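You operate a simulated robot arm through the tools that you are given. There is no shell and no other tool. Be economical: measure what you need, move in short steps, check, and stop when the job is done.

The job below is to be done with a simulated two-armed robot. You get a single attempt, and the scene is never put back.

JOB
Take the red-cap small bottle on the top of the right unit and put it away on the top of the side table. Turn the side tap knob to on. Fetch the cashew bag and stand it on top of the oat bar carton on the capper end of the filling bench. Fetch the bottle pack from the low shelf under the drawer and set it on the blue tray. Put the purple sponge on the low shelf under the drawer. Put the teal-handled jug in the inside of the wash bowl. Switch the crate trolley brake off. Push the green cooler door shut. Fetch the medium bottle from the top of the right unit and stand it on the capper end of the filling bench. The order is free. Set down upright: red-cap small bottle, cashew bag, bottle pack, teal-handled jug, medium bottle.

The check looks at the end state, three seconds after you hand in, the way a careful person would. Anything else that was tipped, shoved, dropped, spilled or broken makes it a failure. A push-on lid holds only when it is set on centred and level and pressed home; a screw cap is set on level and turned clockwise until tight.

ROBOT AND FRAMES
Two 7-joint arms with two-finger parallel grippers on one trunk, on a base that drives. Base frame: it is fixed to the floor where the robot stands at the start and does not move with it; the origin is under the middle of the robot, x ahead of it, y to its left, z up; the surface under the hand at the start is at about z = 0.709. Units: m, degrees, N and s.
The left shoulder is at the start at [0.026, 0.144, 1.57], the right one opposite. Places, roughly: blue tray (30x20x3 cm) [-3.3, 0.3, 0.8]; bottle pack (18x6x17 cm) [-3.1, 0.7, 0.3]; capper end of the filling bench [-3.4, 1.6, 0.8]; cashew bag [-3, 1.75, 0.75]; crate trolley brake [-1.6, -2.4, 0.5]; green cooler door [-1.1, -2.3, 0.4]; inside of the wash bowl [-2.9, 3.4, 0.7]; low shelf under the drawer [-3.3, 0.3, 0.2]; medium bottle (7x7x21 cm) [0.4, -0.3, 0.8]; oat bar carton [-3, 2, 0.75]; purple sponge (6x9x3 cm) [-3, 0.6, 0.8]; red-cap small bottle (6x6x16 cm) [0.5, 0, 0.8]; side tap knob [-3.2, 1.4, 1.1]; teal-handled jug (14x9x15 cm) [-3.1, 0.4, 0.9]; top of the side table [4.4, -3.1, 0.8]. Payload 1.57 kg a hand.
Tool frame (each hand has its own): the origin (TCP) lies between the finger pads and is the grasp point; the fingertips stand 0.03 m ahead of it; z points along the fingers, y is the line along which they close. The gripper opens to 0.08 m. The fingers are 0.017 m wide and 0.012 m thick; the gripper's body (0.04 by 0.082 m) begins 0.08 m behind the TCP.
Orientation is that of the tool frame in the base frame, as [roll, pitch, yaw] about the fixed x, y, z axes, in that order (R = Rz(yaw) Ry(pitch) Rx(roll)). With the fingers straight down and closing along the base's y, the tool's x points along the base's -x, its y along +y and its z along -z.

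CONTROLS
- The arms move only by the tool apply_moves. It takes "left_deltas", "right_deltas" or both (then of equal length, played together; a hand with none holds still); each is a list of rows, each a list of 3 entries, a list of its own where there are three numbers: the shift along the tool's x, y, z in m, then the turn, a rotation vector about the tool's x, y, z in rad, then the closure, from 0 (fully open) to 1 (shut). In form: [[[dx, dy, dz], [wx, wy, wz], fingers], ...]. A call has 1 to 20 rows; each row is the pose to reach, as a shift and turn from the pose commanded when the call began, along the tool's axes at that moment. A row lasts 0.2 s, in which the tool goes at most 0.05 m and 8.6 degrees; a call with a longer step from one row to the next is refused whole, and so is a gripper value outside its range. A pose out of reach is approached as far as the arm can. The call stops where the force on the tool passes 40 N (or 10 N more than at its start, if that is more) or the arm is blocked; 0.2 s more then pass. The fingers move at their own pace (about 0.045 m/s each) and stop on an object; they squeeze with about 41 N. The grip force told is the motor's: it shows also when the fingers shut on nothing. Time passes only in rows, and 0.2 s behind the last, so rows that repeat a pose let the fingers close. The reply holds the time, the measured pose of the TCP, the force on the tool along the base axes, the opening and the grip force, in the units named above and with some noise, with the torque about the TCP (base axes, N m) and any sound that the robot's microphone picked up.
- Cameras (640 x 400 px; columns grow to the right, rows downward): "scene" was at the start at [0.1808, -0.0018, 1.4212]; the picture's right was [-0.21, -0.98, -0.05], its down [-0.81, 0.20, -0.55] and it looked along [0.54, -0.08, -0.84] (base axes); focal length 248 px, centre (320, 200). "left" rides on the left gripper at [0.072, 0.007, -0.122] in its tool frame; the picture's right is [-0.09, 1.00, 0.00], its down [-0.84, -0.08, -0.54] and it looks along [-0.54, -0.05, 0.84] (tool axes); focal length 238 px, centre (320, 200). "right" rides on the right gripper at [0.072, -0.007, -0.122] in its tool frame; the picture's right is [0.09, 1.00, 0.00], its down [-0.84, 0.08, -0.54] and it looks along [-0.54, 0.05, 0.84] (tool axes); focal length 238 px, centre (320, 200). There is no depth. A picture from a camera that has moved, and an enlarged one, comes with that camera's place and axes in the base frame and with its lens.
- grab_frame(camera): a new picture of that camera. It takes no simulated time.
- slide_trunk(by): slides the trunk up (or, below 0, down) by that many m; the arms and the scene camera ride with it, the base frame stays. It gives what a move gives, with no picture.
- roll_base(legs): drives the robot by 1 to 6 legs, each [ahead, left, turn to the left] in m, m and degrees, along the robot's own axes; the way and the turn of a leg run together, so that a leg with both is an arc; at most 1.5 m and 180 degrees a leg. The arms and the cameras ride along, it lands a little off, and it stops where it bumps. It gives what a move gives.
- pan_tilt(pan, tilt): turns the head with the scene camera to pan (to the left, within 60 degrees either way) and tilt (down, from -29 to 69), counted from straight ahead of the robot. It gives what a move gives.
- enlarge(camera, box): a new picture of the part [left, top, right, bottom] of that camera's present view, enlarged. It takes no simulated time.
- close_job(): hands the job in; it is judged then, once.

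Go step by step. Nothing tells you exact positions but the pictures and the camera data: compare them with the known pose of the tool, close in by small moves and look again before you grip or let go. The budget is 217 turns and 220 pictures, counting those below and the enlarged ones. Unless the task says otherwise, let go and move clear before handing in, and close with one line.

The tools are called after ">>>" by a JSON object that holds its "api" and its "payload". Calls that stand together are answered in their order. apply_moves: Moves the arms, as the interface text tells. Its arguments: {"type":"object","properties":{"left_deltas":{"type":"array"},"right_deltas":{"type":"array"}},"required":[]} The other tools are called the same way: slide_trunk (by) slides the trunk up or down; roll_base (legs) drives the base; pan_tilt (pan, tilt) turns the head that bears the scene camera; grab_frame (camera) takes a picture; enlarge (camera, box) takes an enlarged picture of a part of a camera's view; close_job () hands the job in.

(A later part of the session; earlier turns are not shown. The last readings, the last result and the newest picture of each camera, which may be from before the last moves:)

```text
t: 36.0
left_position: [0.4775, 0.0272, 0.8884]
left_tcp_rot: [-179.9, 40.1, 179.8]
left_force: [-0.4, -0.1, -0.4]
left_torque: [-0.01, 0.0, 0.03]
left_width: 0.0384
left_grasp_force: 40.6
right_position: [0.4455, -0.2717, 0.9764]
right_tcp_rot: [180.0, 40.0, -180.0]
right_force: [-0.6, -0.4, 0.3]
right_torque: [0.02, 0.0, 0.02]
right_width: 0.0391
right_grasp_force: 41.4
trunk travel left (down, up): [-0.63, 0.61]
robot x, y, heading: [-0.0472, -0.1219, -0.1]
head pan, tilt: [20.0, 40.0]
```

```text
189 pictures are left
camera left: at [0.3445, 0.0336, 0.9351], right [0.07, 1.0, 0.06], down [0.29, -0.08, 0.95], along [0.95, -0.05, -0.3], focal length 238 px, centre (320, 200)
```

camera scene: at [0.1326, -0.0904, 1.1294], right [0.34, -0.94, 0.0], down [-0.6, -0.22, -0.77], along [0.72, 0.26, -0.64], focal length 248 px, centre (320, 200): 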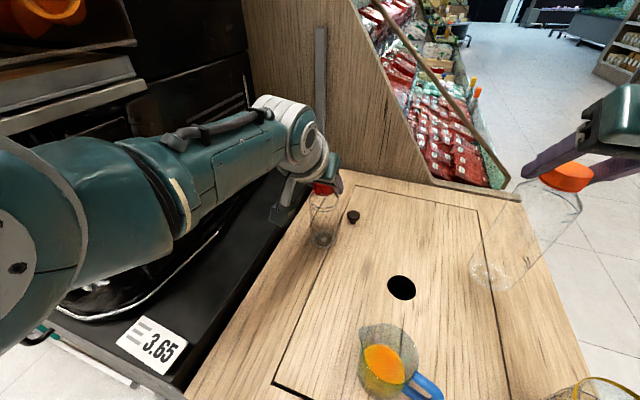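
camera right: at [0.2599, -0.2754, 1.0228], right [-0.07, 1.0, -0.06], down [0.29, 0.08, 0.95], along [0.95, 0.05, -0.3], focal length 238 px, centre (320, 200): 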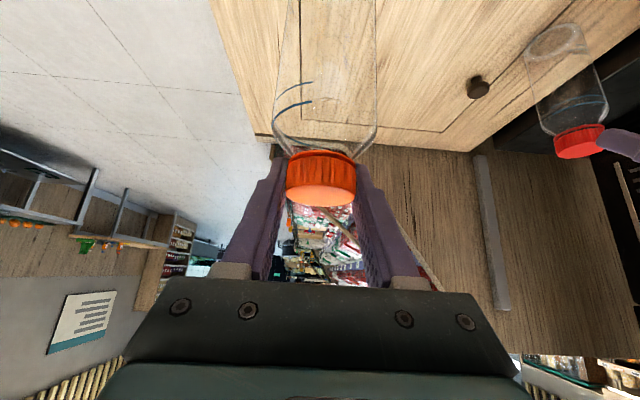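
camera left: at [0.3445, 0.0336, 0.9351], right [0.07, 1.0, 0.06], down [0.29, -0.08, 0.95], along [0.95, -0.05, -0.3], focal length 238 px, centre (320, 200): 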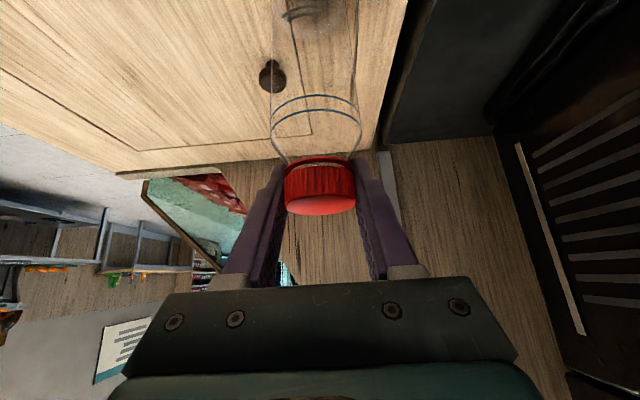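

Both bottles are held. I raise the trunk and back straight out.

>>> {"api": "slide_trunk", "payload": {"by": 0.2}}

>>> {"api": "roll_base", "payload": {"legs": [[-0.6, 0, 0]]}}

>>> {"api": "pan_tilt", "payload": {"pan": -30, "tilt": 25}}

>>> {"api": "grab_frame", "payload": {"camera": "scene"}}

```text
t: 38.2
left_position: [0.4779, 0.0268, 1.0891]
left_tcp_rot: [-179.8, 40.0, 179.9]
left_force: [0.1, 0.9, -0.3]
left_torque: [-0.02, -0.01, -0.01]
left_width: 0.0381
left_grasp_force: 40.7
right_position: [0.4464, -0.2712, 1.1783]
right_tcp_rot: [-180.0, 40.2, 179.9]
right_force: [0.0, -0.7, -0.4]
right_torque: [-0.03, 0.0, 0.02]
right_width: 0.0391
right_grasp_force: 41.1
trunk travel left (down, up): [-0.83, 0.41]
robot x, y, heading: [-0.048, -0.1202, -0.1]
head pan, tilt: [20.0, 40.0]
```

```text
t: 41.6
left_position: [-0.1253, 0.0283, 1.0894]
left_tcp_rot: [-179.9, 40.1, -179.8]
left_force: [0.0, 0.0, -0.6]
left_torque: [-0.01, 0.02, 0.01]
left_width: 0.0381
left_grasp_force: 41.0
right_position: [-0.155, -0.2689, 1.1792]
right_tcp_rot: [-180.0, 40.1, -179.7]
right_force: [0.0, -0.1, 0.0]
right_torque: [0.01, 0.04, -0.01]
right_width: 0.0389
right_grasp_force: 41.1
trunk travel left (down, up): [-0.83, 0.41]
robot x, y, heading: [-0.6499, -0.1214, 0.2]
head pan, tilt: [20.0, 40.0]
```

```text
t: 42.7
left_position: [-0.1251, 0.0287, 1.0893]
left_tcp_rot: [-179.9, 40.1, -179.7]
left_force: [-0.5, 0.0, 0.1]
left_torque: [-0.01, -0.03, -0.01]
left_width: 0.0382
left_grasp_force: 41.2
right_position: [-0.1548, -0.2695, 1.1775]
right_tcp_rot: [180.0, 40.0, -179.8]
right_force: [0.3, 0.0, 0.3]
right_torque: [0.03, 0.02, 0.02]
right_width: 0.0392
right_grasp_force: 41.1
trunk travel left (down, up): [-0.83, 0.41]
robot x, y, heading: [-0.6518, -0.1229, 0.2]
head pan, tilt: [-30.0, 25.0]
```

```text
188 pictures are left
camera scene: at [-0.4691, -0.1658, 1.3526], right [-0.49, -0.87, 0.0], down [-0.37, 0.21, -0.91], along [0.79, -0.45, -0.42], focal length 248 px, centre (320, 200)
```

scene: 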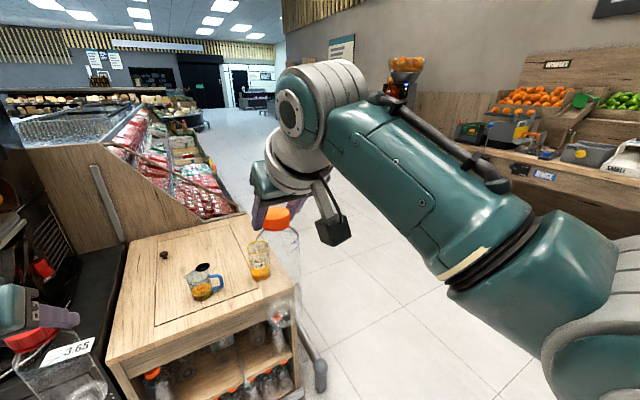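

I drive right into the aisle, then ahead, checking the view.

>>> {"api": "roll_base", "payload": {"legs": [[0, -1.1, 0], [1.2, 0, 0]]}}

>>> {"api": "pan_tilt", "payload": {"pan": -15, "tilt": 25}}

>>> {"api": "grab_frame", "payload": {"camera": "scene"}}

```text
t: 54.0
left_position: [1.0642, -1.122, 1.0889]
left_tcp_rot: [-179.8, 40.1, 178.3]
left_force: [-0.4, 0.8, 0.8]
left_torque: [0.02, -0.02, -0.01]
left_width: 0.038
left_grasp_force: 41.0
right_position: [1.0252, -1.4183, 1.1766]
right_tcp_rot: [-180.0, 40.1, 178.5]
right_force: [0.3, 0.5, 0.2]
right_torque: [0.01, 0.0, 0.0]
right_width: 0.0389
right_grasp_force: 41.0
trunk travel left (down, up): [-0.83, 0.41]
robot x, y, heading: [0.5389, -1.2508, -1.6]
head pan, tilt: [-30.0, 25.0]
```

```text
t: 54.8
left_position: [1.0634, -1.1216, 1.0892]
left_tcp_rot: [-179.9, 40.1, 178.4]
left_force: [-0.2, 0.7, -0.5]
left_torque: [0.04, 0.05, 0.02]
left_width: 0.038
left_grasp_force: 40.8
right_position: [1.0238, -1.4189, 1.1768]
right_tcp_rot: [180.0, 40.1, 178.3]
right_force: [0.2, 0.0, -0.2]
right_torque: [0.01, 0.03, 0.0]
right_width: 0.039
right_grasp_force: 40.5
trunk travel left (down, up): [-0.83, 0.41]
robot x, y, heading: [0.535, -1.2576, -1.5]
head pan, tilt: [-15.0, 25.0]
```

```text
187 pictures are left
camera scene: at [0.7239, -1.2825, 1.3527], right [-0.29, -0.96, 0.0], down [-0.41, 0.12, -0.91], along [0.87, -0.26, -0.42], focal length 248 px, centre (320, 200)
```

scene: 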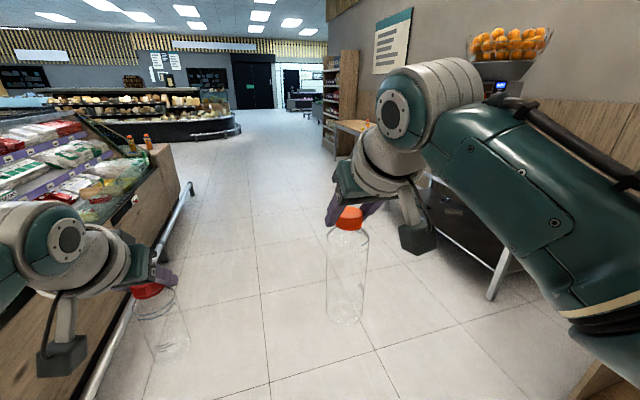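

>>> {"api": "roll_base", "payload": {"legs": [[1.4, 0, 0], [1.4, 0, 0], [0.8, 0, -60]]}}

>>> {"api": "pan_tilt", "payload": {"pan": 0, "tilt": 30}}

>>> {"api": "grab_frame", "payload": {"camera": "scene"}}

```text
t: 72.3
left_position: [4.4071, -2.0568, 1.088]
left_tcp_rot: [-179.9, 40.1, 120.0]
left_force: [0.1, 0.0, 0.1]
left_torque: [-0.01, -0.02, -0.01]
left_width: 0.0381
left_grasp_force: 41.1
right_position: [4.1323, -2.1779, 1.1765]
right_tcp_rot: [180.0, 40.1, 120.2]
right_force: [-0.2, -0.8, -0.1]
right_torque: [-0.01, 0.0, -0.01]
right_width: 0.0391
right_grasp_force: 40.9
trunk travel left (down, up): [-0.83, 0.41]
robot x, y, heading: [4.0136, -1.6755, -60.1]
head pan, tilt: [-15.0, 25.0]
cut short: leg 3
```

```text
t: 73.1
left_position: [4.4086, -2.0579, 1.0879]
left_tcp_rot: [-179.9, 40.1, 120.0]
left_force: [-0.6, -0.5, 0.2]
left_torque: [0.01, -0.02, 0.02]
left_width: 0.0381
left_grasp_force: 40.9
right_position: [4.1325, -2.1782, 1.1772]
right_tcp_rot: [180.0, 40.0, 120.2]
right_force: [-1.2, -1.1, 0.2]
right_torque: [-0.02, -0.01, -0.02]
right_width: 0.039
right_grasp_force: 41.0
trunk travel left (down, up): [-0.83, 0.41]
robot x, y, heading: [4.0178, -1.676, -59.6]
head pan, tilt: [0.0, 30.0]
```

```text
186 pictures are left
camera scene: at [4.1117, -1.8391, 1.3447], right [-0.87, -0.5, 0.0], down [-0.25, 0.43, -0.87], along [0.43, -0.75, -0.5], focal length 248 px, centre (320, 200)
```

scene: 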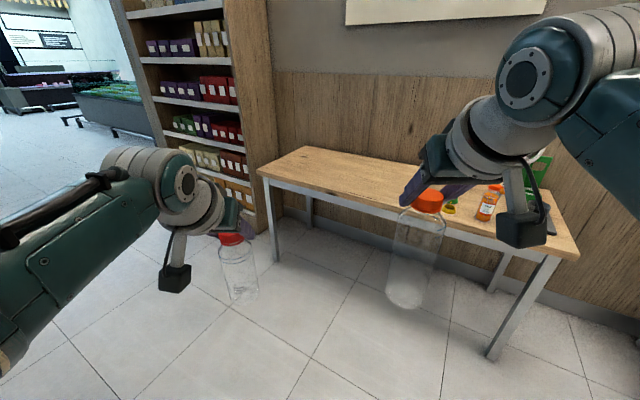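

The table's front edge is at y ≈ -2.84 with its left half empty. I turn square to it and roll up closer, with the left hand aimed at about [4.55, -2.98].

>>> {"api": "roll_base", "payload": {"legs": [[0, 0, -30.4], [0.5, 0.38, 0]]}}

>>> {"api": "grab_frame", "payload": {"camera": "scene"}}

```text
t: 78.1
left_position: [4.5396, -2.6965, 1.0891]
left_tcp_rot: [-179.9, 40.0, 90.1]
left_force: [0.8, 0.1, -0.7]
left_torque: [0.03, 0.04, 0.03]
left_width: 0.0382
left_grasp_force: 40.5
right_position: [4.2419, -2.6668, 1.1771]
right_tcp_rot: [-180.0, 40.1, 90.4]
right_force: [0.4, -0.2, -0.1]
right_torque: [-0.02, -0.02, 0.0]
right_width: 0.0393
right_grasp_force: 41.3
trunk travel left (down, up): [-0.83, 0.41]
robot x, y, heading: [4.3884, -2.1736, -89.8]
head pan, tilt: [0.0, 30.0]
```

```text
185 pictures are left
camera scene: at [4.392, -2.3605, 1.3447], right [-1.0, 0.0, 0.0], down [0.0, 0.5, -0.87], along [0.0, -0.87, -0.5], focal length 248 px, centre (320, 200)
```

scene: 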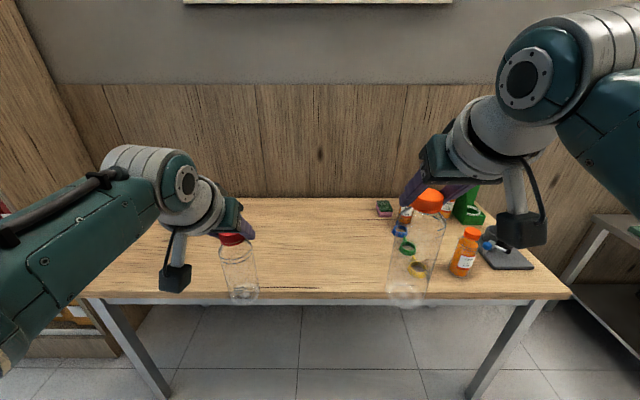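

I roll 0.3 m ahead so the red bottle is over the empty part, then lower by the trunk.

>>> {"api": "roll_base", "payload": {"legs": [[0.3, 0, 0]]}}

>>> {"api": "slide_trunk", "payload": {"by": -0.16}}

>>> {"api": "grab_frame", "payload": {"camera": "scene"}}

>>> {"api": "grab_frame", "payload": {"camera": "left"}}

```text
t: 80.1
left_position: [4.5405, -2.991, 1.0885]
left_tcp_rot: [-179.9, 40.0, 90.1]
left_force: [0.7, 0.5, -0.2]
left_torque: [0.03, 0.01, 0.02]
left_width: 0.038
left_grasp_force: 41.1
right_position: [4.2425, -2.9599, 1.1775]
right_tcp_rot: [-180.0, 40.1, 90.2]
right_force: [-0.2, 0.3, -0.8]
right_torque: [0.04, 0.01, -0.02]
right_width: 0.039
right_grasp_force: 41.6
trunk travel left (down, up): [-0.83, 0.41]
robot x, y, heading: [4.3924, -2.4695, -89.7]
head pan, tilt: [0.0, 30.0]
```

```text
t: 81.9
left_position: [4.5399, -2.9912, 0.9297]
left_tcp_rot: [-179.9, 40.1, 90.0]
left_force: [0.3, -0.4, 0.2]
left_torque: [-0.01, -0.03, 0.03]
left_width: 0.0379
left_grasp_force: 41.2
right_position: [4.2424, -2.9599, 1.0167]
right_tcp_rot: [180.0, 40.1, 90.2]
right_force: [0.4, 0.6, -0.3]
right_torque: [-0.01, 0.01, -0.01]
right_width: 0.0388
right_grasp_force: 41.2
trunk travel left (down, up): [-0.67, 0.57]
robot x, y, heading: [4.3935, -2.4654, -89.5]
head pan, tilt: [0.0, 30.0]
```

```text
184 pictures are left
camera scene: at [4.393, -2.6548, 1.1847], right [-1.0, 0.0, 0.0], down [0.0, 0.5, -0.87], along [0.0, -0.87, -0.5], focal length 248 px, centre (320, 200)
```

scene: 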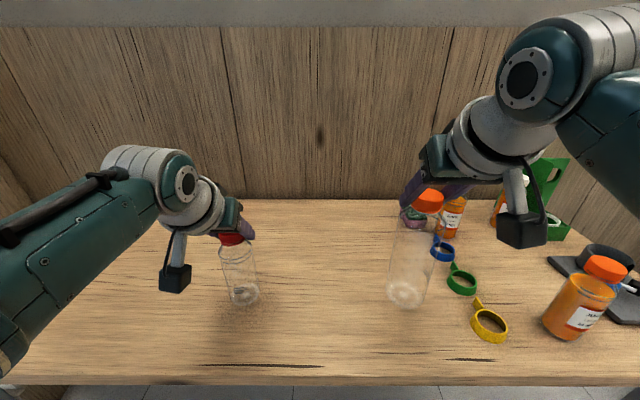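

```text
183 pictures are left
camera left: at [4.5477, -2.8577, 0.9748], right [1.0, -0.07, 0.06], down [-0.08, -0.29, 0.95], along [-0.05, -0.95, -0.3], focal length 238 px, centre (320, 200)
```

left: 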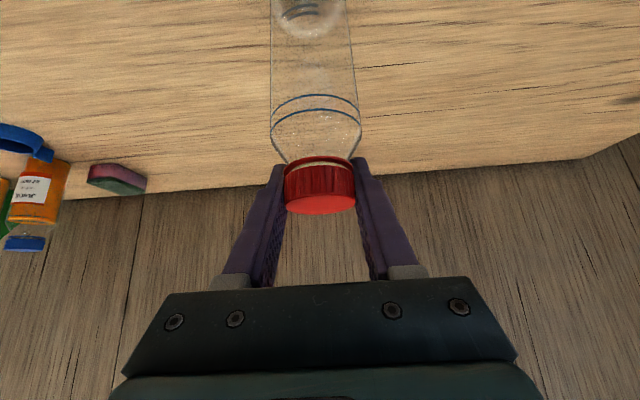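

>>> {"api": "apply_moves", "payload": {"left_deltas": [[[0.0064, 0, 0.0077], [0, 0, 0], 1], [[0.0129, 0, 0.0153], [0, 0, 0], 1], [[0.0161, 0, 0.0192], [0, 0, 0], 1]]}}

>>> {"api": "enlarge", "payload": {"camera": "scene", "box": [160, 190, 320, 330]}}

```text
t: 82.7
left_position: [4.5406, -2.9911, 0.9033]
left_tcp_rot: [-179.9, 40.1, 90.1]
left_force: [0.7, -0.8, -1.5]
left_torque: [0.0, -0.02, -0.03]
left_width: 0.0381
left_grasp_force: 41.0
right_position: [4.2422, -2.96, 1.0171]
right_tcp_rot: [180.0, 40.0, 90.2]
right_force: [0.3, -0.2, -0.1]
right_torque: [-0.02, -0.02, -0.03]
right_width: 0.0388
right_grasp_force: 40.6
trunk travel left (down, up): [-0.67, 0.57]
robot x, y, heading: [4.3889, -2.4672, -89.7]
head pan, tilt: [0.0, 30.0]
```

```text
2.86 times, centred on (240, 260) of scene
camera zoom: at [4.393, -2.6548, 1.1847], right [-1.0, 0.0, 0.0], down [0.0, 0.5, -0.87], along [0.0, -0.87, -0.5], focal length 709 px, centre (549, 29)
```

zoom: 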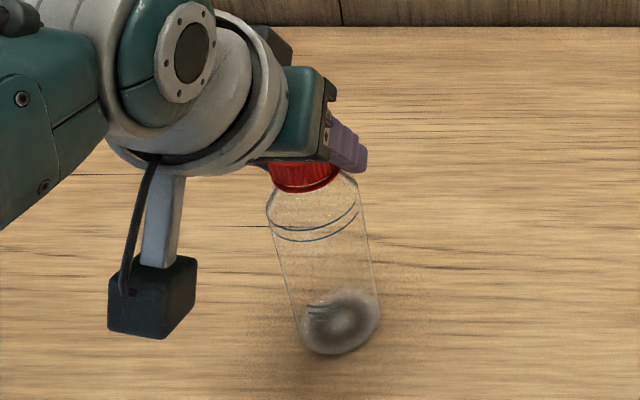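

>>> {"api": "apply_moves", "payload": {"left_deltas": [[[0.0019, 0, 0.0023], [0, 0, 0], 1], [[0.0039, 0, 0.0046], [0, 0, 0], 1]]}}

```text
t: 83.3
left_position: [4.5419, -2.9925, 0.8992]
left_tcp_rot: [-179.9, 40.5, 90.0]
left_force: [-0.9, 4.8, 13.7]
left_torque: [0.55, -0.01, 0.0]
left_width: 0.0382
left_grasp_force: 40.6
right_position: [4.2417, -2.961, 1.0181]
right_tcp_rot: [-179.9, 40.1, 90.2]
right_force: [0.6, -0.2, -1.1]
right_torque: [0.01, -0.03, 0.01]
right_width: 0.0388
right_grasp_force: 41.3
trunk travel left (down, up): [-0.67, 0.57]
robot x, y, heading: [4.3876, -2.4661, -89.9]
head pan, tilt: [0.0, 30.0]
```

The bottle rests on the table. I open and retreat diagonally upward along the fingers.

>>> {"api": "apply_moves", "payload": {"left_deltas": [[[-0.001, 0, -0.001], [0, 0, 0], 0.7], [[-0.001, 0, -0.001], [0, 0, 0], 0.4], [[-0.001, 0, -0.001], [0, 0, 0], 0.0], [[-0.001, 0, -0.001], [0, 0, 0], 0.0], [[-0.001, 0, -0.001], [0, 0, 0], 0.0], [[-0.001, 0, -0.001], [0, 0, 0], 0.0], [[0, 0, -0.03], [0, 0, 0], 0.0], [[0, 0, -0.07], [0, 0, 0], 0.0], [[0, 0, -0.11], [0, 0, 0], 0.0], [[0, 0, -0.15], [0, 0, 0], 0.0]]}}

>>> {"api": "grab_frame", "payload": {"camera": "left"}}

>>> {"api": "grab_frame", "payload": {"camera": "scene"}}

```text
t: 85.5
left_position: [4.5411, -2.8932, 1.0093]
left_tcp_rot: [-179.9, 40.0, 90.0]
left_force: [0.3, 0.9, -0.2]
left_torque: [0.01, -0.01, 0.0]
left_width: 0.0798
left_grasp_force: 0.0
right_position: [4.2426, -2.9594, 1.0158]
right_tcp_rot: [180.0, 40.1, 90.3]
right_force: [0.1, 0.2, 0.1]
right_torque: [0.01, 0.0, 0.0]
right_width: 0.0388
right_grasp_force: 41.4
trunk travel left (down, up): [-0.67, 0.57]
robot x, y, heading: [4.3936, -2.4665, -90.0]
head pan, tilt: [0.0, 30.0]
```

```text
181 pictures are left
camera left: at [4.5485, -2.7602, 1.0558], right [1.0, -0.07, 0.06], down [-0.08, -0.29, 0.95], along [-0.05, -0.95, -0.3], focal length 238 px, centre (320, 200)
```

left: 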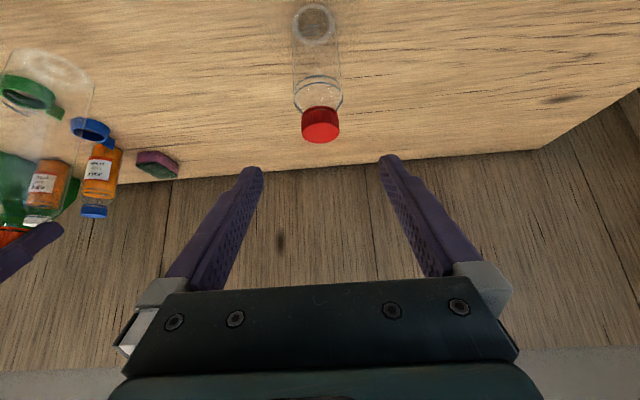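

```text
180 pictures are left
camera scene: at [4.3931, -2.6547, 1.1847], right [-1.0, 0.0, 0.0], down [0.0, 0.5, -0.87], along [0.0, -0.87, -0.5], focal length 248 px, centre (320, 200)
```

scene: 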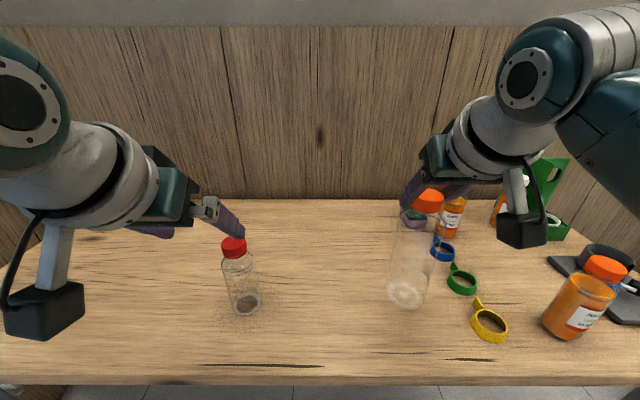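

Red bottle done. I raise, back out, and strafe west along the aisle toward the cooler.

>>> {"api": "slide_trunk", "payload": {"by": 0.16}}

>>> {"api": "roll_base", "payload": {"legs": [[-1.1, 0, 0], [0, -1.4, 0], [0, -1.4, 0], [0, -1.4, 0]]}}

>>> {"api": "pan_tilt", "payload": {"pan": -35, "tilt": 25}}

>>> {"api": "grab_frame", "payload": {"camera": "scene"}}

```text
t: 87.3
left_position: [4.5408, -2.8943, 1.1698]
left_tcp_rot: [-179.8, 40.0, 90.2]
left_force: [0.0, 0.3, -0.3]
left_torque: [0.02, -0.01, 0.0]
left_width: 0.0801
left_grasp_force: 0.0
right_position: [4.243, -2.9605, 1.1775]
right_tcp_rot: [180.0, 40.1, 90.2]
right_force: [-0.8, -0.1, -0.1]
right_torque: [0.0, -0.01, 0.06]
right_width: 0.039
right_grasp_force: 41.0
trunk travel left (down, up): [-0.83, 0.41]
robot x, y, heading: [4.3892, -2.4642, -89.8]
head pan, tilt: [0.0, 30.0]
```

```text
t: 112.7
left_position: [0.3591, -1.9368, 1.1694]
left_tcp_rot: [-179.9, 40.1, 93.2]
left_force: [0.1, 0.0, 0.2]
left_torque: [0.05, -0.01, -0.02]
left_width: 0.0802
left_grasp_force: 0.1
right_position: [0.0643, -2.0197, 1.177]
right_tcp_rot: [180.0, 40.0, 93.5]
right_force: [-0.4, 0.5, 0.2]
right_torque: [0.0, -0.03, 0.02]
right_width: 0.0391
right_grasp_force: 40.4
trunk travel left (down, up): [-0.83, 0.41]
robot x, y, heading: [0.1875, -1.5168, -87.0]
head pan, tilt: [0.0, 30.0]
```

```text
t: 113.7
left_position: [0.3583, -1.9366, 1.1704]
left_tcp_rot: [-179.9, 40.1, 93.2]
left_force: [-0.6, -0.6, -0.7]
left_torque: [0.01, 0.01, -0.01]
left_width: 0.0798
left_grasp_force: 0.0
right_position: [0.0643, -2.019, 1.1758]
right_tcp_rot: [-179.9, 40.1, 93.4]
right_force: [-0.2, 0.8, -0.9]
right_torque: [0.01, -0.01, -0.01]
right_width: 0.0393
right_grasp_force: 41.4
trunk travel left (down, up): [-0.83, 0.41]
robot x, y, heading: [0.1865, -1.5175, -86.8]
head pan, tilt: [-35.0, 25.0]
```

```text
179 pictures are left
camera scene: at [0.1444, -1.6944, 1.3527], right [-0.85, 0.52, 0.0], down [0.22, 0.36, -0.91], along [-0.48, -0.77, -0.42], focal length 248 px, centre (320, 200)
```

scene: 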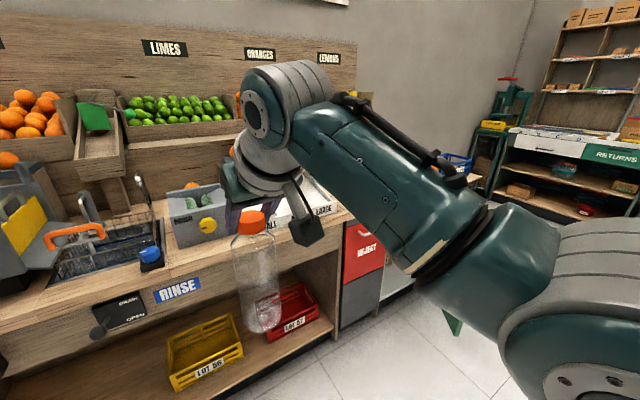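

>>> {"api": "roll_base", "payload": {"legs": [[-0.25, 0, -3.2], [0, -0.9, 0]]}}

>>> {"api": "pan_tilt", "payload": {"pan": -5, "tilt": 40}}

>>> {"api": "grab_frame", "payload": {"camera": "scene"}}

```text
t: 119.9
left_position: [-0.5725, -1.7043, 1.169]
left_tcp_rot: [-179.9, 40.1, 90.7]
left_force: [0.2, -0.3, 0.4]
left_torque: [0.02, 0.02, 0.01]
left_width: 0.08
left_grasp_force: 0.2
right_position: [-0.8699, -1.7739, 1.1764]
right_tcp_rot: [180.0, 40.0, 90.8]
right_force: [0.0, 0.1, 0.0]
right_torque: [0.01, -0.02, 0.01]
right_width: 0.0389
right_grasp_force: 40.7
trunk travel left (down, up): [-0.83, 0.41]
robot x, y, heading: [-0.7286, -1.2748, -89.2]
head pan, tilt: [-35.0, 25.0]
```

```text
t: 120.8
left_position: [-0.5727, -1.7036, 1.1688]
left_tcp_rot: [-179.9, 40.2, 90.7]
left_force: [-0.1, -0.3, 0.4]
left_torque: [0.01, -0.04, 0.02]
left_width: 0.08
left_grasp_force: 0.0
right_position: [-0.8708, -1.7738, 1.1773]
right_tcp_rot: [180.0, 40.0, 90.9]
right_force: [-0.7, -0.6, -1.3]
right_torque: [-0.01, 0.03, 0.0]
right_width: 0.039
right_grasp_force: 41.2
trunk travel left (down, up): [-0.83, 0.41]
robot x, y, heading: [-0.7257, -1.2762, -89.0]
head pan, tilt: [-5.0, 40.0]
```

```text
178 pictures are left
camera scene: at [-0.7312, -1.4611, 1.3294], right [-1.0, 0.07, 0.0], down [0.05, 0.64, -0.77], along [-0.06, -0.76, -0.64], focal length 248 px, centre (320, 200)
```

scene: 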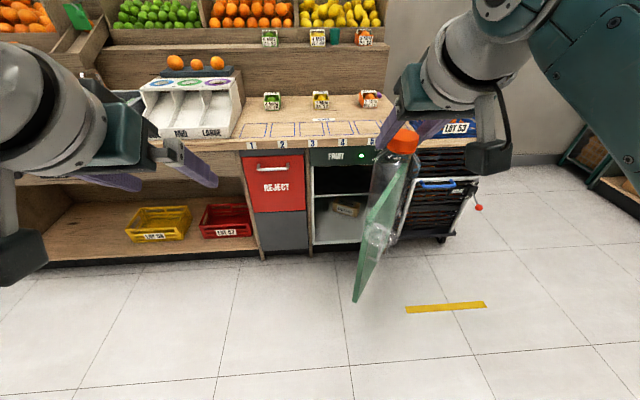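

The green cooler door stands open, hinged on its right, with its free edge at about [-0.96, -2.07]; the trolley's red brake lever is right of it. I pull the bottle in closer, close the left fingers, and strafe right to reach the door's outer face.

>>> {"api": "apply_moves", "payload": {"left_deltas": [[[0, 0, 0], [0, 0, 0], 0.5], [[0, 0, 0], [0, 0, 0], 1], [[0, 0, 0], [0, 0, 0], 1], [[0, 0, 0], [0, 0, 0], 1], [[0, 0, 0], [0, 0, 0], 1]], "right_deltas": [[[0.03, 0, -0.035], [0, 0, 0], 1], [[0.055, 0, -0.065], [0, 0, 0], 1], [[0.085, 0, -0.095], [0, 0, 0], 1], [[0.11, 0, -0.125], [0, 0, 0], 1], [[0.13, 0, -0.145], [0, 0, 0], 1]]}}

>>> {"api": "roll_base", "payload": {"legs": [[0, -0.5, -1]]}}

>>> {"api": "pan_tilt", "payload": {"pan": 5, "tilt": 45}}

>>> {"api": "grab_frame", "payload": {"camera": "scene"}}

```text
t: 122.0
left_position: [-0.5732, -1.705, 1.1694]
left_tcp_rot: [-179.9, 40.1, 90.8]
left_force: [-0.3, 1.2, 0.9]
left_torque: [0.01, 0.04, 0.02]
left_width: 0.0
left_grasp_force: 13.1
right_position: [-0.8692, -1.5933, 1.1985]
right_tcp_rot: [-179.9, 40.0, 90.9]
right_force: [-0.7, -0.2, -0.3]
right_torque: [0.03, 0.03, 0.0]
right_width: 0.0393
right_grasp_force: 41.5
right hand out of reach, approached as far as the arm can: row 5
trunk travel left (down, up): [-0.83, 0.41]
robot x, y, heading: [-0.7277, -1.2761, -88.9]
head pan, tilt: [-5.0, 40.0]
```

```text
t: 125.0
left_position: [-1.0795, -1.7104, 1.169]
left_tcp_rot: [-179.9, 40.2, 89.8]
left_force: [0.1, 0.7, 0.1]
left_torque: [-0.02, -0.02, 0.01]
left_width: 0.0
left_grasp_force: 20.9
right_position: [-1.3735, -1.5956, 1.1981]
right_tcp_rot: [-179.9, 40.0, 90.0]
right_force: [-0.1, 0.0, -0.5]
right_torque: [0.04, 0.01, -0.01]
right_width: 0.0388
right_grasp_force: 40.6
trunk travel left (down, up): [-0.83, 0.41]
robot x, y, heading: [-1.2296, -1.2831, -89.9]
head pan, tilt: [-5.0, 40.0]
```

```text
t: 125.7
left_position: [-1.081, -1.7105, 1.1703]
left_tcp_rot: [-179.9, 40.1, 89.8]
left_force: [-0.1, -0.7, 0.0]
left_torque: [0.0, 0.01, -0.02]
left_width: 0.0
left_grasp_force: 21.9
right_position: [-1.3743, -1.5954, 1.197]
right_tcp_rot: [-179.9, 40.0, 89.9]
right_force: [0.1, 0.2, -0.5]
right_torque: [-0.03, 0.01, 0.0]
right_width: 0.0389
right_grasp_force: 41.1
trunk travel left (down, up): [-0.83, 0.41]
robot x, y, heading: [-1.2286, -1.2816, -89.9]
head pan, tilt: [5.0, 45.0]
```

```text
177 pictures are left
camera scene: at [-1.2204, -1.461, 1.3221], right [-1.0, -0.09, 0.0], down [-0.06, 0.7, -0.71], along [0.06, -0.7, -0.71], focal length 248 px, centre (320, 200)
```

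scene: 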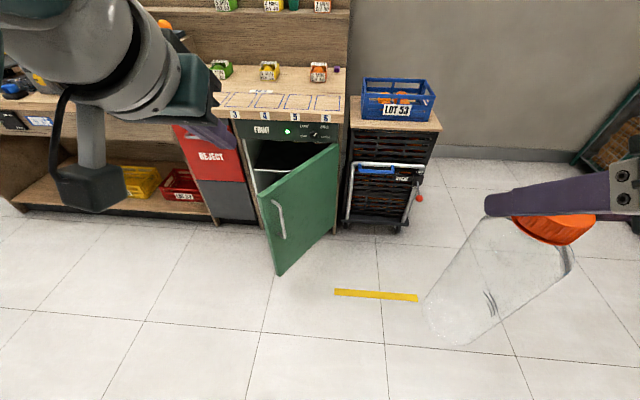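

The door runs from hinge [-1.215, -2.415] to free edge [-0.955, -2.06], height 0.15–0.71. I lower the trunk and roll ahead until the left fingertips are just off its outer face.

>>> {"api": "slide_trunk", "payload": {"by": -0.6}}

>>> {"api": "roll_base", "payload": {"legs": [[0.36, 0, 0]]}}

>>> {"api": "grab_frame", "payload": {"camera": "scene"}}

>>> {"api": "grab_frame", "payload": {"camera": "left"}}

```text
refused: -0.6 is not a number from -0.4 to 0.4
```

```text
t: 128.0
left_position: [-1.0771, -2.066, 1.1702]
left_tcp_rot: [-179.9, 40.0, 90.1]
left_force: [0.0, -0.2, -0.7]
left_torque: [0.01, 0.01, 0.04]
left_width: 0.0
left_grasp_force: 21.1
right_position: [-1.3719, -1.9529, 1.1972]
right_tcp_rot: [-179.9, 40.0, 90.3]
right_force: [0.8, -0.7, 0.2]
right_torque: [0.04, -0.01, 0.0]
right_width: 0.0391
right_grasp_force: 40.6
trunk travel left (down, up): [-0.83, 0.41]
robot x, y, heading: [-1.2296, -1.6388, -89.9]
head pan, tilt: [5.0, 45.0]
```

```text
176 pictures are left
camera scene: at [-1.2189, -1.818, 1.3221], right [-1.0, -0.09, 0.0], down [-0.06, 0.7, -0.71], along [0.06, -0.7, -0.71], focal length 248 px, centre (320, 200)
```

scene: 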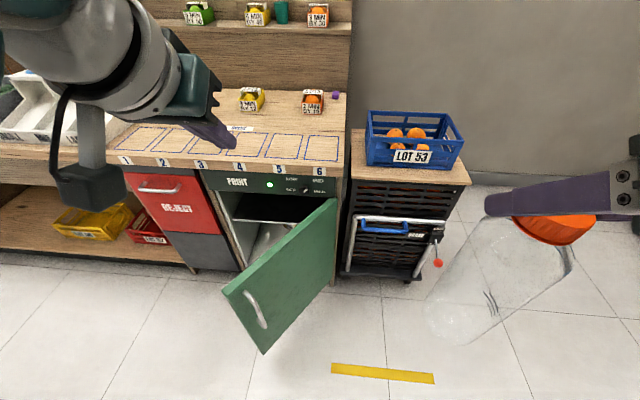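

```text
175 pictures are left
camera left: at [-1.0705, -1.9335, 1.2157], right [1.0, -0.07, 0.06], down [-0.08, -0.29, 0.95], along [-0.05, -0.95, -0.3], focal length 238 px, centre (320, 200)
```

left: 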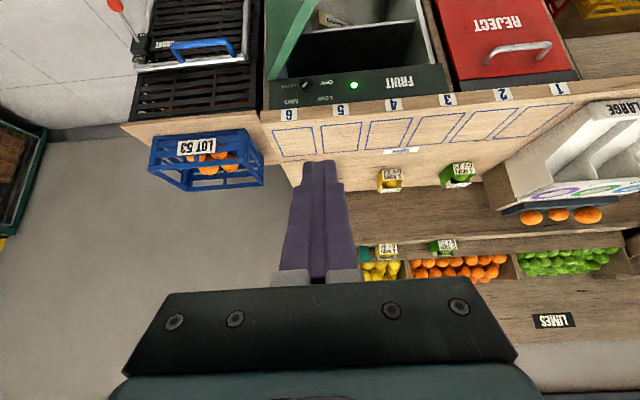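

>>> {"api": "roll_base", "payload": {"legs": [[-0.1, 0, 0]]}}

>>> {"api": "slide_trunk", "payload": {"by": -0.35}}

>>> {"api": "slide_trunk", "payload": {"by": -0.25}}

>>> {"api": "grab_frame", "payload": {"camera": "scene"}}

>>> {"api": "grab_frame", "payload": {"camera": "left"}}

```text
t: 129.2
left_position: [-1.0771, -1.967, 1.1686]
left_tcp_rot: [-179.8, 40.1, 90.1]
left_force: [0.2, 1.0, -0.2]
left_torque: [-0.02, 0.01, 0.06]
left_width: 0.0
left_grasp_force: 21.1
right_position: [-1.3727, -1.854, 1.198]
right_tcp_rot: [-179.9, 40.0, 90.3]
right_force: [-0.7, 0.4, 0.0]
right_torque: [0.01, 0.03, 0.01]
right_width: 0.0389
right_grasp_force: 41.3
trunk travel left (down, up): [-0.83, 0.41]
robot x, y, heading: [-1.2282, -1.5381, -89.7]
head pan, tilt: [5.0, 45.0]
```

```text
t: 132.6
left_position: [-1.0788, -1.9673, 0.8195]
left_tcp_rot: [-179.8, 40.1, 90.1]
left_force: [-0.4, 0.3, -0.8]
left_torque: [0.0, 0.0, 0.01]
left_width: 0.0002
left_grasp_force: 20.9
right_position: [-1.3729, -1.8537, 0.8481]
right_tcp_rot: [-179.9, 40.0, 90.3]
right_force: [0.2, 0.6, -0.5]
right_torque: [-0.02, 0.01, 0.02]
right_width: 0.0389
right_grasp_force: 41.2
trunk travel left (down, up): [-0.48, 0.76]
robot x, y, heading: [-1.2296, -1.5372, -89.7]
head pan, tilt: [5.0, 45.0]
```

```text
t: 135.2
left_position: [-1.0778, -1.9668, 0.5685]
left_tcp_rot: [-179.9, 40.0, 90.1]
left_force: [0.3, 0.0, 0.1]
left_torque: [0.02, 0.0, -0.02]
left_width: 0.0
left_grasp_force: 21.1
right_position: [-1.3734, -1.8549, 0.5986]
right_tcp_rot: [-179.8, 40.1, 90.3]
right_force: [-0.3, -0.8, -1.5]
right_torque: [0.01, 0.01, -0.03]
right_width: 0.0391
right_grasp_force: 40.7
trunk travel left (down, up): [-0.23, 1.01]
robot x, y, heading: [-1.2266, -1.5407, -89.9]
head pan, tilt: [5.0, 45.0]
```

```text
174 pictures are left
camera scene: at [-1.2192, -1.7185, 0.7221], right [-1.0, -0.09, 0.0], down [-0.06, 0.7, -0.71], along [0.06, -0.7, -0.71], focal length 248 px, centre (320, 200)
```

scene: 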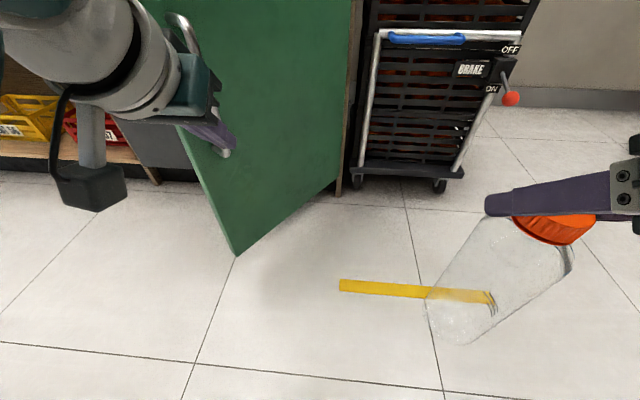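

```text
173 pictures are left
camera left: at [-1.0707, -1.834, 0.6158], right [1.0, -0.07, 0.06], down [-0.08, -0.29, 0.95], along [-0.05, -0.95, -0.3], focal length 238 px, centre (320, 200)
```

left: 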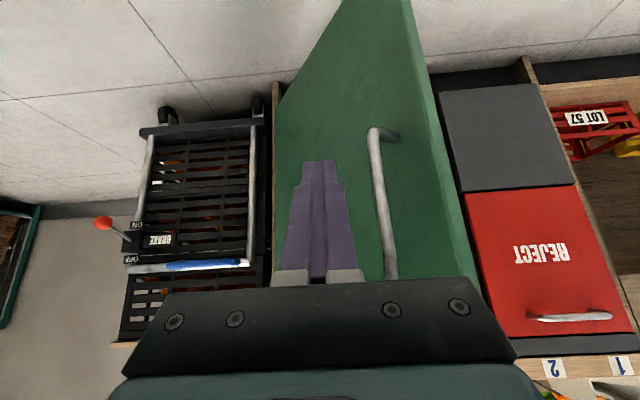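

The door's face is straight ahead of the fingertips, and the brake lever points at ON with OFF above it. I roll ahead and slightly left to push the door.

>>> {"api": "roll_base", "payload": {"legs": [[0.26, 0.0, 0], [0.12, 0.06, 0]]}}

>>> {"api": "grab_frame", "payload": {"camera": "scene"}}

>>> {"api": "grab_frame", "payload": {"camera": "left"}}

```text
t: 137.9
left_position: [-1.0141, -2.3428, 0.569]
left_tcp_rot: [-179.8, 40.0, 90.4]
left_force: [0.1, -0.1, 0.5]
left_torque: [0.02, -0.03, 0.01]
left_width: 0.0
left_grasp_force: 21.4
right_position: [-1.3096, -2.2297, 0.5968]
right_tcp_rot: [-179.8, 39.9, 90.5]
right_force: [-0.4, 0.2, 0.1]
right_torque: [-0.02, -0.01, -0.02]
right_width: 0.0389
right_grasp_force: 40.7
trunk travel left (down, up): [-0.23, 1.01]
robot x, y, heading: [-1.1639, -1.9121, -89.3]
head pan, tilt: [5.0, 45.0]
```

```text
172 pictures are left
camera scene: at [-1.1568, -2.0941, 0.722], right [-1.0, -0.09, 0.0], down [-0.07, 0.7, -0.71], along [0.07, -0.7, -0.71], focal length 248 px, centre (320, 200)
```

scene: 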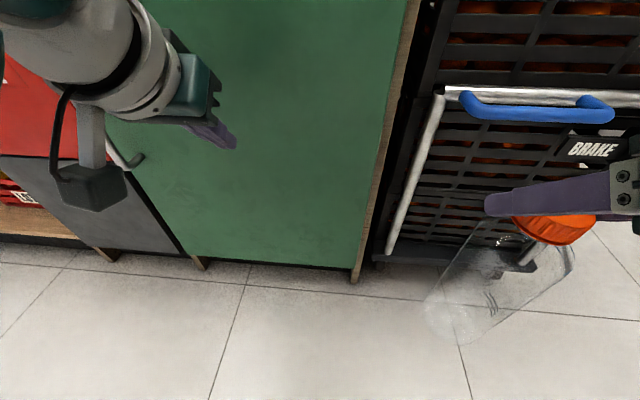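

```text
171 pictures are left
camera left: at [-1.008, -2.2089, 0.6155], right [1.0, -0.07, 0.06], down [-0.07, -0.29, 0.95], along [-0.05, -0.95, -0.3], focal length 238 px, centre (320, 200)
```

left: 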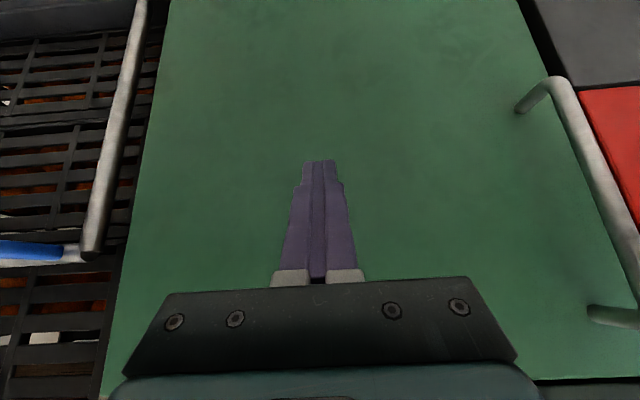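

The door is nearly flush. I press it with the arm until it resists.

>>> {"api": "apply_moves", "payload": {"left_deltas": [[[-0.0115, 0, 0.0096], [0, 0, 0], 1], [[-0.023, 0, 0.0193], [0, 0, 0], 1], [[-0.0345, 0, 0.029], [0, 0, 0], 1], [[-0.046, 0, 0.0386], [0, 0, 0], 1], [[-0.0575, 0, 0.048], [0, 0, 0], 1], [[-0.069, 0, 0.058], [0, 0, 0], 1]]}}

>>> {"api": "grab_frame", "payload": {"camera": "left"}}

```text
t: 139.3
left_position: [-1.0148, -2.4118, 0.5603]
left_tcp_rot: [-179.9, 38.0, 90.3]
left_force: [0.3, 29.3, 6.4]
left_torque: [0.36, -0.04, -0.04]
left_width: 0.0002
left_grasp_force: 21.0
right_position: [-1.3085, -2.2174, 0.5942]
right_tcp_rot: [-180.0, 39.4, 90.5]
right_force: [-0.8, 0.2, -0.8]
right_torque: [-0.02, 0.05, 0.0]
right_width: 0.039
right_grasp_force: 41.1
trunk travel left (down, up): [-0.23, 1.01]
robot x, y, heading: [-1.1667, -1.9103, -89.6]
head pan, tilt: [5.0, 45.0]
stopped in row 6 (left hand): the force on the tool passed its limit at 59 N (the readings are from after the stop); the commanded pose is now the measured one
```

```text
170 pictures are left
camera left: at [-1.0078, -2.2809, 0.6105], right [1.0, -0.07, 0.06], down [-0.07, -0.32, 0.94], along [-0.05, -0.94, -0.33], focal length 238 px, centre (320, 200)
```

left: 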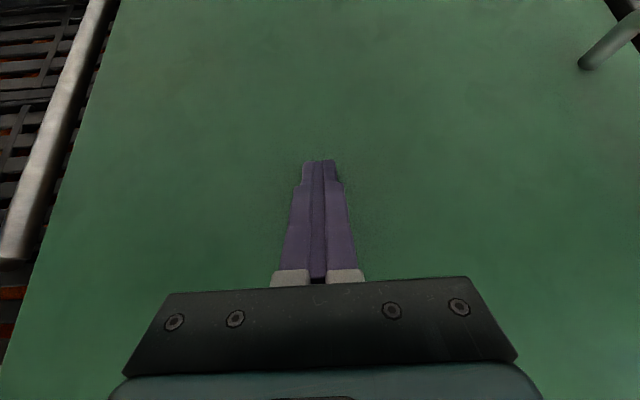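

The door is pressed home. I back off and look at door and brake.

>>> {"api": "roll_base", "payload": {"legs": [[-0.4, 0, 0]]}}

>>> {"api": "pan_tilt", "payload": {"pan": 0, "tilt": 20}}

>>> {"api": "grab_frame", "payload": {"camera": "scene"}}

```text
t: 141.8
left_position: [-1.0172, -2.0269, 0.5659]
left_tcp_rot: [-179.8, 39.3, 90.5]
left_force: [0.3, -0.5, -0.2]
left_torque: [-0.02, -0.02, -0.01]
left_width: 0.0
left_grasp_force: 21.1
right_position: [-1.313, -1.8308, 0.598]
right_tcp_rot: [-179.9, 40.0, 90.6]
right_force: [0.4, 0.4, -0.1]
right_torque: [0.0, 0.01, 0.03]
right_width: 0.0391
right_grasp_force: 40.7
trunk travel left (down, up): [-0.23, 1.01]
robot x, y, heading: [-1.1695, -1.5145, -89.3]
head pan, tilt: [5.0, 45.0]
```

```text
t: 142.7
left_position: [-1.0172, -2.0273, 0.5678]
left_tcp_rot: [-179.9, 39.4, 90.4]
left_force: [0.3, 0.1, -0.1]
left_torque: [0.0, 0.0, 0.0]
left_width: 0.0
left_grasp_force: 22.0
right_position: [-1.3116, -1.8314, 0.5973]
right_tcp_rot: [-179.9, 40.0, 90.7]
right_force: [0.4, -0.5, -0.6]
right_torque: [0.0, 0.02, 0.02]
right_width: 0.0391
right_grasp_force: 40.6
trunk travel left (down, up): [-0.23, 1.01]
robot x, y, heading: [-1.1716, -1.5158, -89.6]
head pan, tilt: [0.0, 20.0]
```

```text
169 pictures are left
camera scene: at [-1.1668, -1.7067, 0.7607], right [-1.0, -0.01, 0.0], down [0.0, 0.34, -0.94], along [0.01, -0.94, -0.34], focal length 248 px, centre (320, 200)
```

scene: 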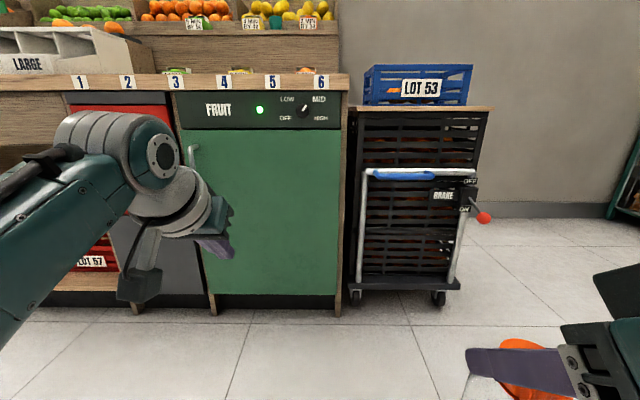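

>>> {"api": "enlarge", "payload": {"camera": "scene", "box": [400, 150, 520, 240]}}

```text
4.44 times, centred on (460, 195) of scene
camera zoom: at [-1.1668, -1.7067, 0.7607], right [-1.0, -0.01, 0.0], down [0.0, 0.34, -0.94], along [0.01, -0.94, -0.34], focal length 1103 px, centre (-302, 222)
```

zoom: 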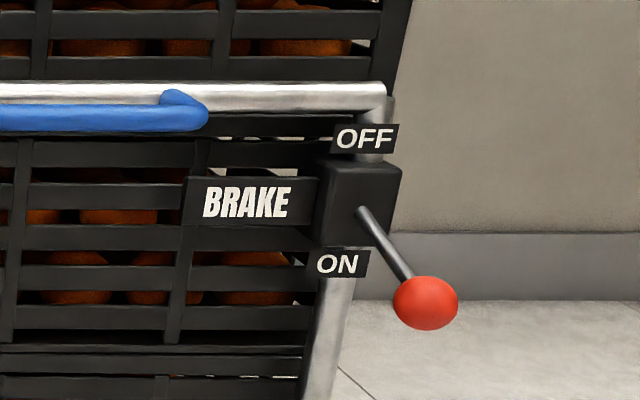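

Door is shut. The brake knob is at about [-1.633, -2.36, 0.47] with OFF above. I strafe right so the left hand lines up with it, opening the fingers.

>>> {"api": "roll_base", "payload": {"legs": [[0, -0.62, 0]]}}

>>> {"api": "apply_moves", "payload": {"left_deltas": [[[0, 0, 0], [0, 0, 0], 0.5], [[0, 0, 0], [0, 0, 0], 0], [[0, 0, 0], [0, 0, 0], 0], [[0, 0, 0], [0, 0, 0], 0], [[0, 0, 0], [0, 0, 0], 0]]}}

>>> {"api": "grab_frame", "payload": {"camera": "left"}}

>>> {"api": "grab_frame", "payload": {"camera": "scene"}}

```text
t: 146.2
left_position: [-1.6364, -2.0364, 0.5675]
left_tcp_rot: [-179.9, 39.3, 91.1]
left_force: [0.1, 0.1, 0.2]
left_torque: [-0.01, -0.01, -0.06]
left_width: 0.0
left_grasp_force: 21.1
right_position: [-1.9331, -1.8425, 0.5978]
right_tcp_rot: [-179.9, 40.0, 91.3]
right_force: [-0.5, -0.5, -0.2]
right_torque: [-0.01, 0.01, 0.0]
right_width: 0.0392
right_grasp_force: 41.0
trunk travel left (down, up): [-0.23, 1.01]
robot x, y, heading: [-1.7926, -1.523, -88.7]
head pan, tilt: [0.0, 20.0]
```

```text
t: 147.4
left_position: [-1.6363, -2.0362, 0.5664]
left_tcp_rot: [-179.9, 39.3, 91.0]
left_force: [0.6, -0.4, 0.4]
left_torque: [-0.02, 0.02, -0.01]
left_width: 0.08
left_grasp_force: 0.0
right_position: [-1.9327, -1.8426, 0.5974]
right_tcp_rot: [-179.9, 40.0, 91.2]
right_force: [0.0, 1.0, 0.5]
right_torque: [0.02, 0.0, 0.0]
right_width: 0.0392
right_grasp_force: 40.7
trunk travel left (down, up): [-0.23, 1.01]
robot x, y, heading: [-1.7906, -1.5247, -88.9]
head pan, tilt: [0.0, 20.0]
```

```text
167 pictures are left
camera left: at [-1.6308, -1.9038, 0.6152], right [1.0, -0.06, 0.06], down [-0.07, -0.31, 0.95], along [-0.04, -0.95, -0.31], focal length 238 px, centre (320, 200)
```

left: 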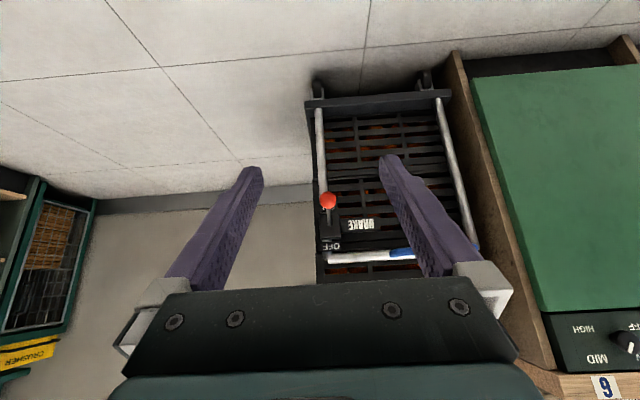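

```text
166 pictures are left
camera scene: at [-1.7881, -1.7168, 0.7608], right [-1.0, -0.02, 0.0], down [-0.01, 0.34, -0.94], along [0.02, -0.94, -0.34], focal length 248 px, centre (320, 200)
```

scene: 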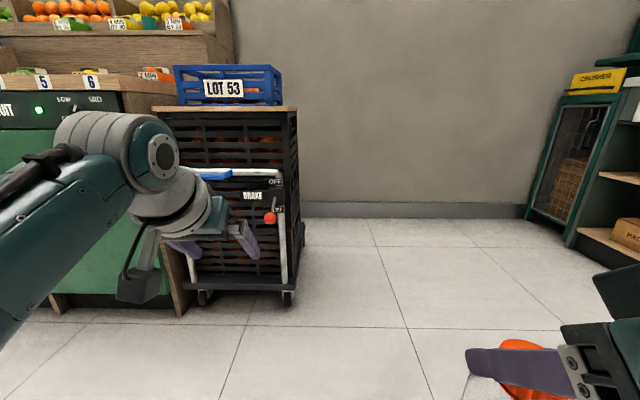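

>>> {"api": "roll_base", "payload": {"legs": [[0.22, 0, -1]]}}

>>> {"api": "grab_frame", "payload": {"camera": "left"}}

```text
t: 149.1
left_position: [-1.6416, -2.2627, 0.5665]
left_tcp_rot: [-179.9, 39.2, 90.1]
left_force: [-0.1, -1.1, 0.7]
left_torque: [0.0, 0.01, 0.02]
left_width: 0.08
left_grasp_force: 0.0
right_position: [-1.9346, -2.0636, 0.5969]
right_tcp_rot: [-179.9, 40.0, 90.1]
right_force: [-0.8, -0.2, -1.0]
right_torque: [0.02, -0.01, 0.0]
right_width: 0.039
right_grasp_force: 40.5
trunk travel left (down, up): [-0.23, 1.01]
robot x, y, heading: [-1.7895, -1.749, -89.5]
head pan, tilt: [0.0, 20.0]
```

```text
165 pictures are left
camera left: at [-1.6345, -2.13, 0.6149], right [1.0, -0.07, 0.06], down [-0.08, -0.31, 0.95], along [-0.05, -0.95, -0.31], focal length 238 px, centre (320, 200)
```

left: 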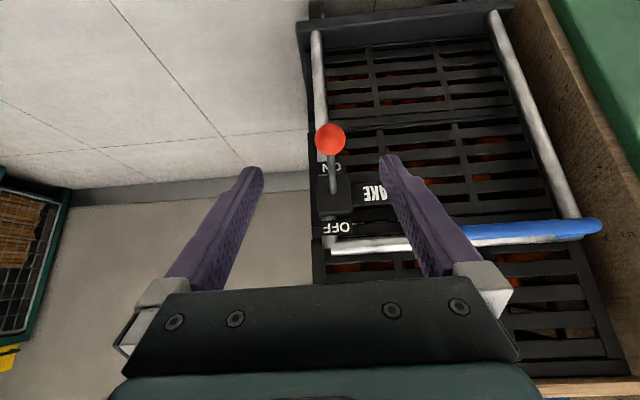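

>>> {"api": "apply_moves", "payload": {"left_deltas": [[[-0.004, 0.01, 0.03], [0, 0, 0], 0], [[-0.008, 0.01, 0.07], [0, 0, 0], 0], [[-0.008, 0.01, 0.1], [0, 0, 0], 0], [[-0.008, 0.01, 0.118], [0, 0, 0], 0], [[-0.008, 0.01, 0.118], [0, 0, 0], 0]]}}

>>> {"api": "grab_frame", "payload": {"camera": "left"}}

```text
t: 150.3
left_position: [-1.6318, -2.3187, 0.4955]
left_tcp_rot: [-179.9, 39.3, 90.1]
left_force: [-0.1, -0.6, -0.2]
left_torque: [0.0, -0.02, -0.04]
left_width: 0.0802
left_grasp_force: 0.0
left hand out of reach, approached as far as the arm can: row 3, 4, 5
right_position: [-1.9347, -2.0632, 0.5974]
right_tcp_rot: [-179.9, 39.9, 90.2]
right_force: [0.9, 0.7, -0.2]
right_torque: [-0.02, 0.0, 0.01]
right_width: 0.039
right_grasp_force: 41.2
trunk travel left (down, up): [-0.23, 1.01]
robot x, y, heading: [-1.7872, -1.7507, -89.6]
head pan, tilt: [0.0, 20.0]
```

```text
164 pictures are left
camera left: at [-1.6245, -2.1864, 0.5437], right [1.0, -0.07, 0.06], down [-0.08, -0.3, 0.95], along [-0.05, -0.95, -0.31], focal length 238 px, centre (320, 200)
```

left: 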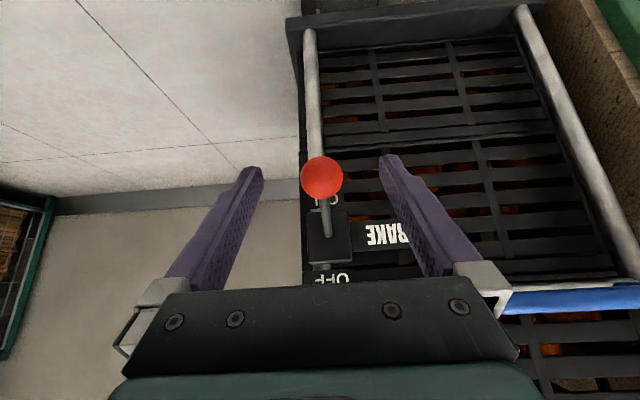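

>>> {"api": "roll_base", "payload": {"legs": [[0.03, 0, 0]]}}

>>> {"api": "slide_trunk", "payload": {"by": -0.02}}

>>> {"api": "grab_frame", "payload": {"camera": "left"}}

```text
t: 151.2
left_position: [-1.6318, -2.3454, 0.4936]
left_tcp_rot: [-179.9, 39.0, 90.2]
left_force: [0.5, 0.0, -0.2]
left_torque: [-0.01, 0.0, 0.03]
left_width: 0.0803
left_grasp_force: 0.1
right_position: [-1.9351, -2.0921, 0.5969]
right_tcp_rot: [-179.9, 39.9, 90.3]
right_force: [-0.4, -0.3, -0.1]
right_torque: [-0.03, 0.05, -0.03]
right_width: 0.039
right_grasp_force: 40.7
trunk travel left (down, up): [-0.23, 1.01]
robot x, y, heading: [-1.7906, -1.7817, -89.9]
head pan, tilt: [0.0, 20.0]
```

```text
t: 151.8
left_position: [-1.6312, -2.3488, 0.4747]
left_tcp_rot: [-179.9, 39.2, 90.1]
left_force: [-0.6, 0.4, 0.2]
left_torque: [0.0, -0.01, 0.03]
left_width: 0.08
left_grasp_force: 0.0
right_position: [-1.934, -2.0944, 0.5775]
right_tcp_rot: [-179.8, 39.9, 90.3]
right_force: [0.5, 0.4, -1.1]
right_torque: [0.01, 0.02, 0.02]
right_width: 0.0389
right_grasp_force: 40.4
trunk travel left (down, up): [-0.21, 1.03]
robot x, y, heading: [-1.7867, -1.7786, -89.6]
head pan, tilt: [0.0, 20.0]
```

```text
163 pictures are left
camera left: at [-1.6242, -2.2158, 0.5233], right [1.0, -0.07, 0.06], down [-0.08, -0.31, 0.95], along [-0.05, -0.95, -0.31], focal length 238 px, centre (320, 200)
```

left: 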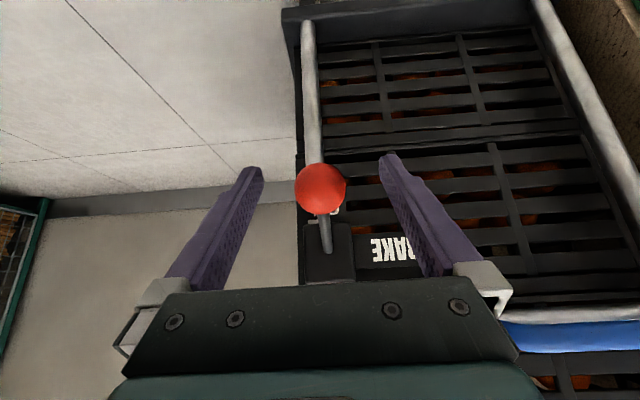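

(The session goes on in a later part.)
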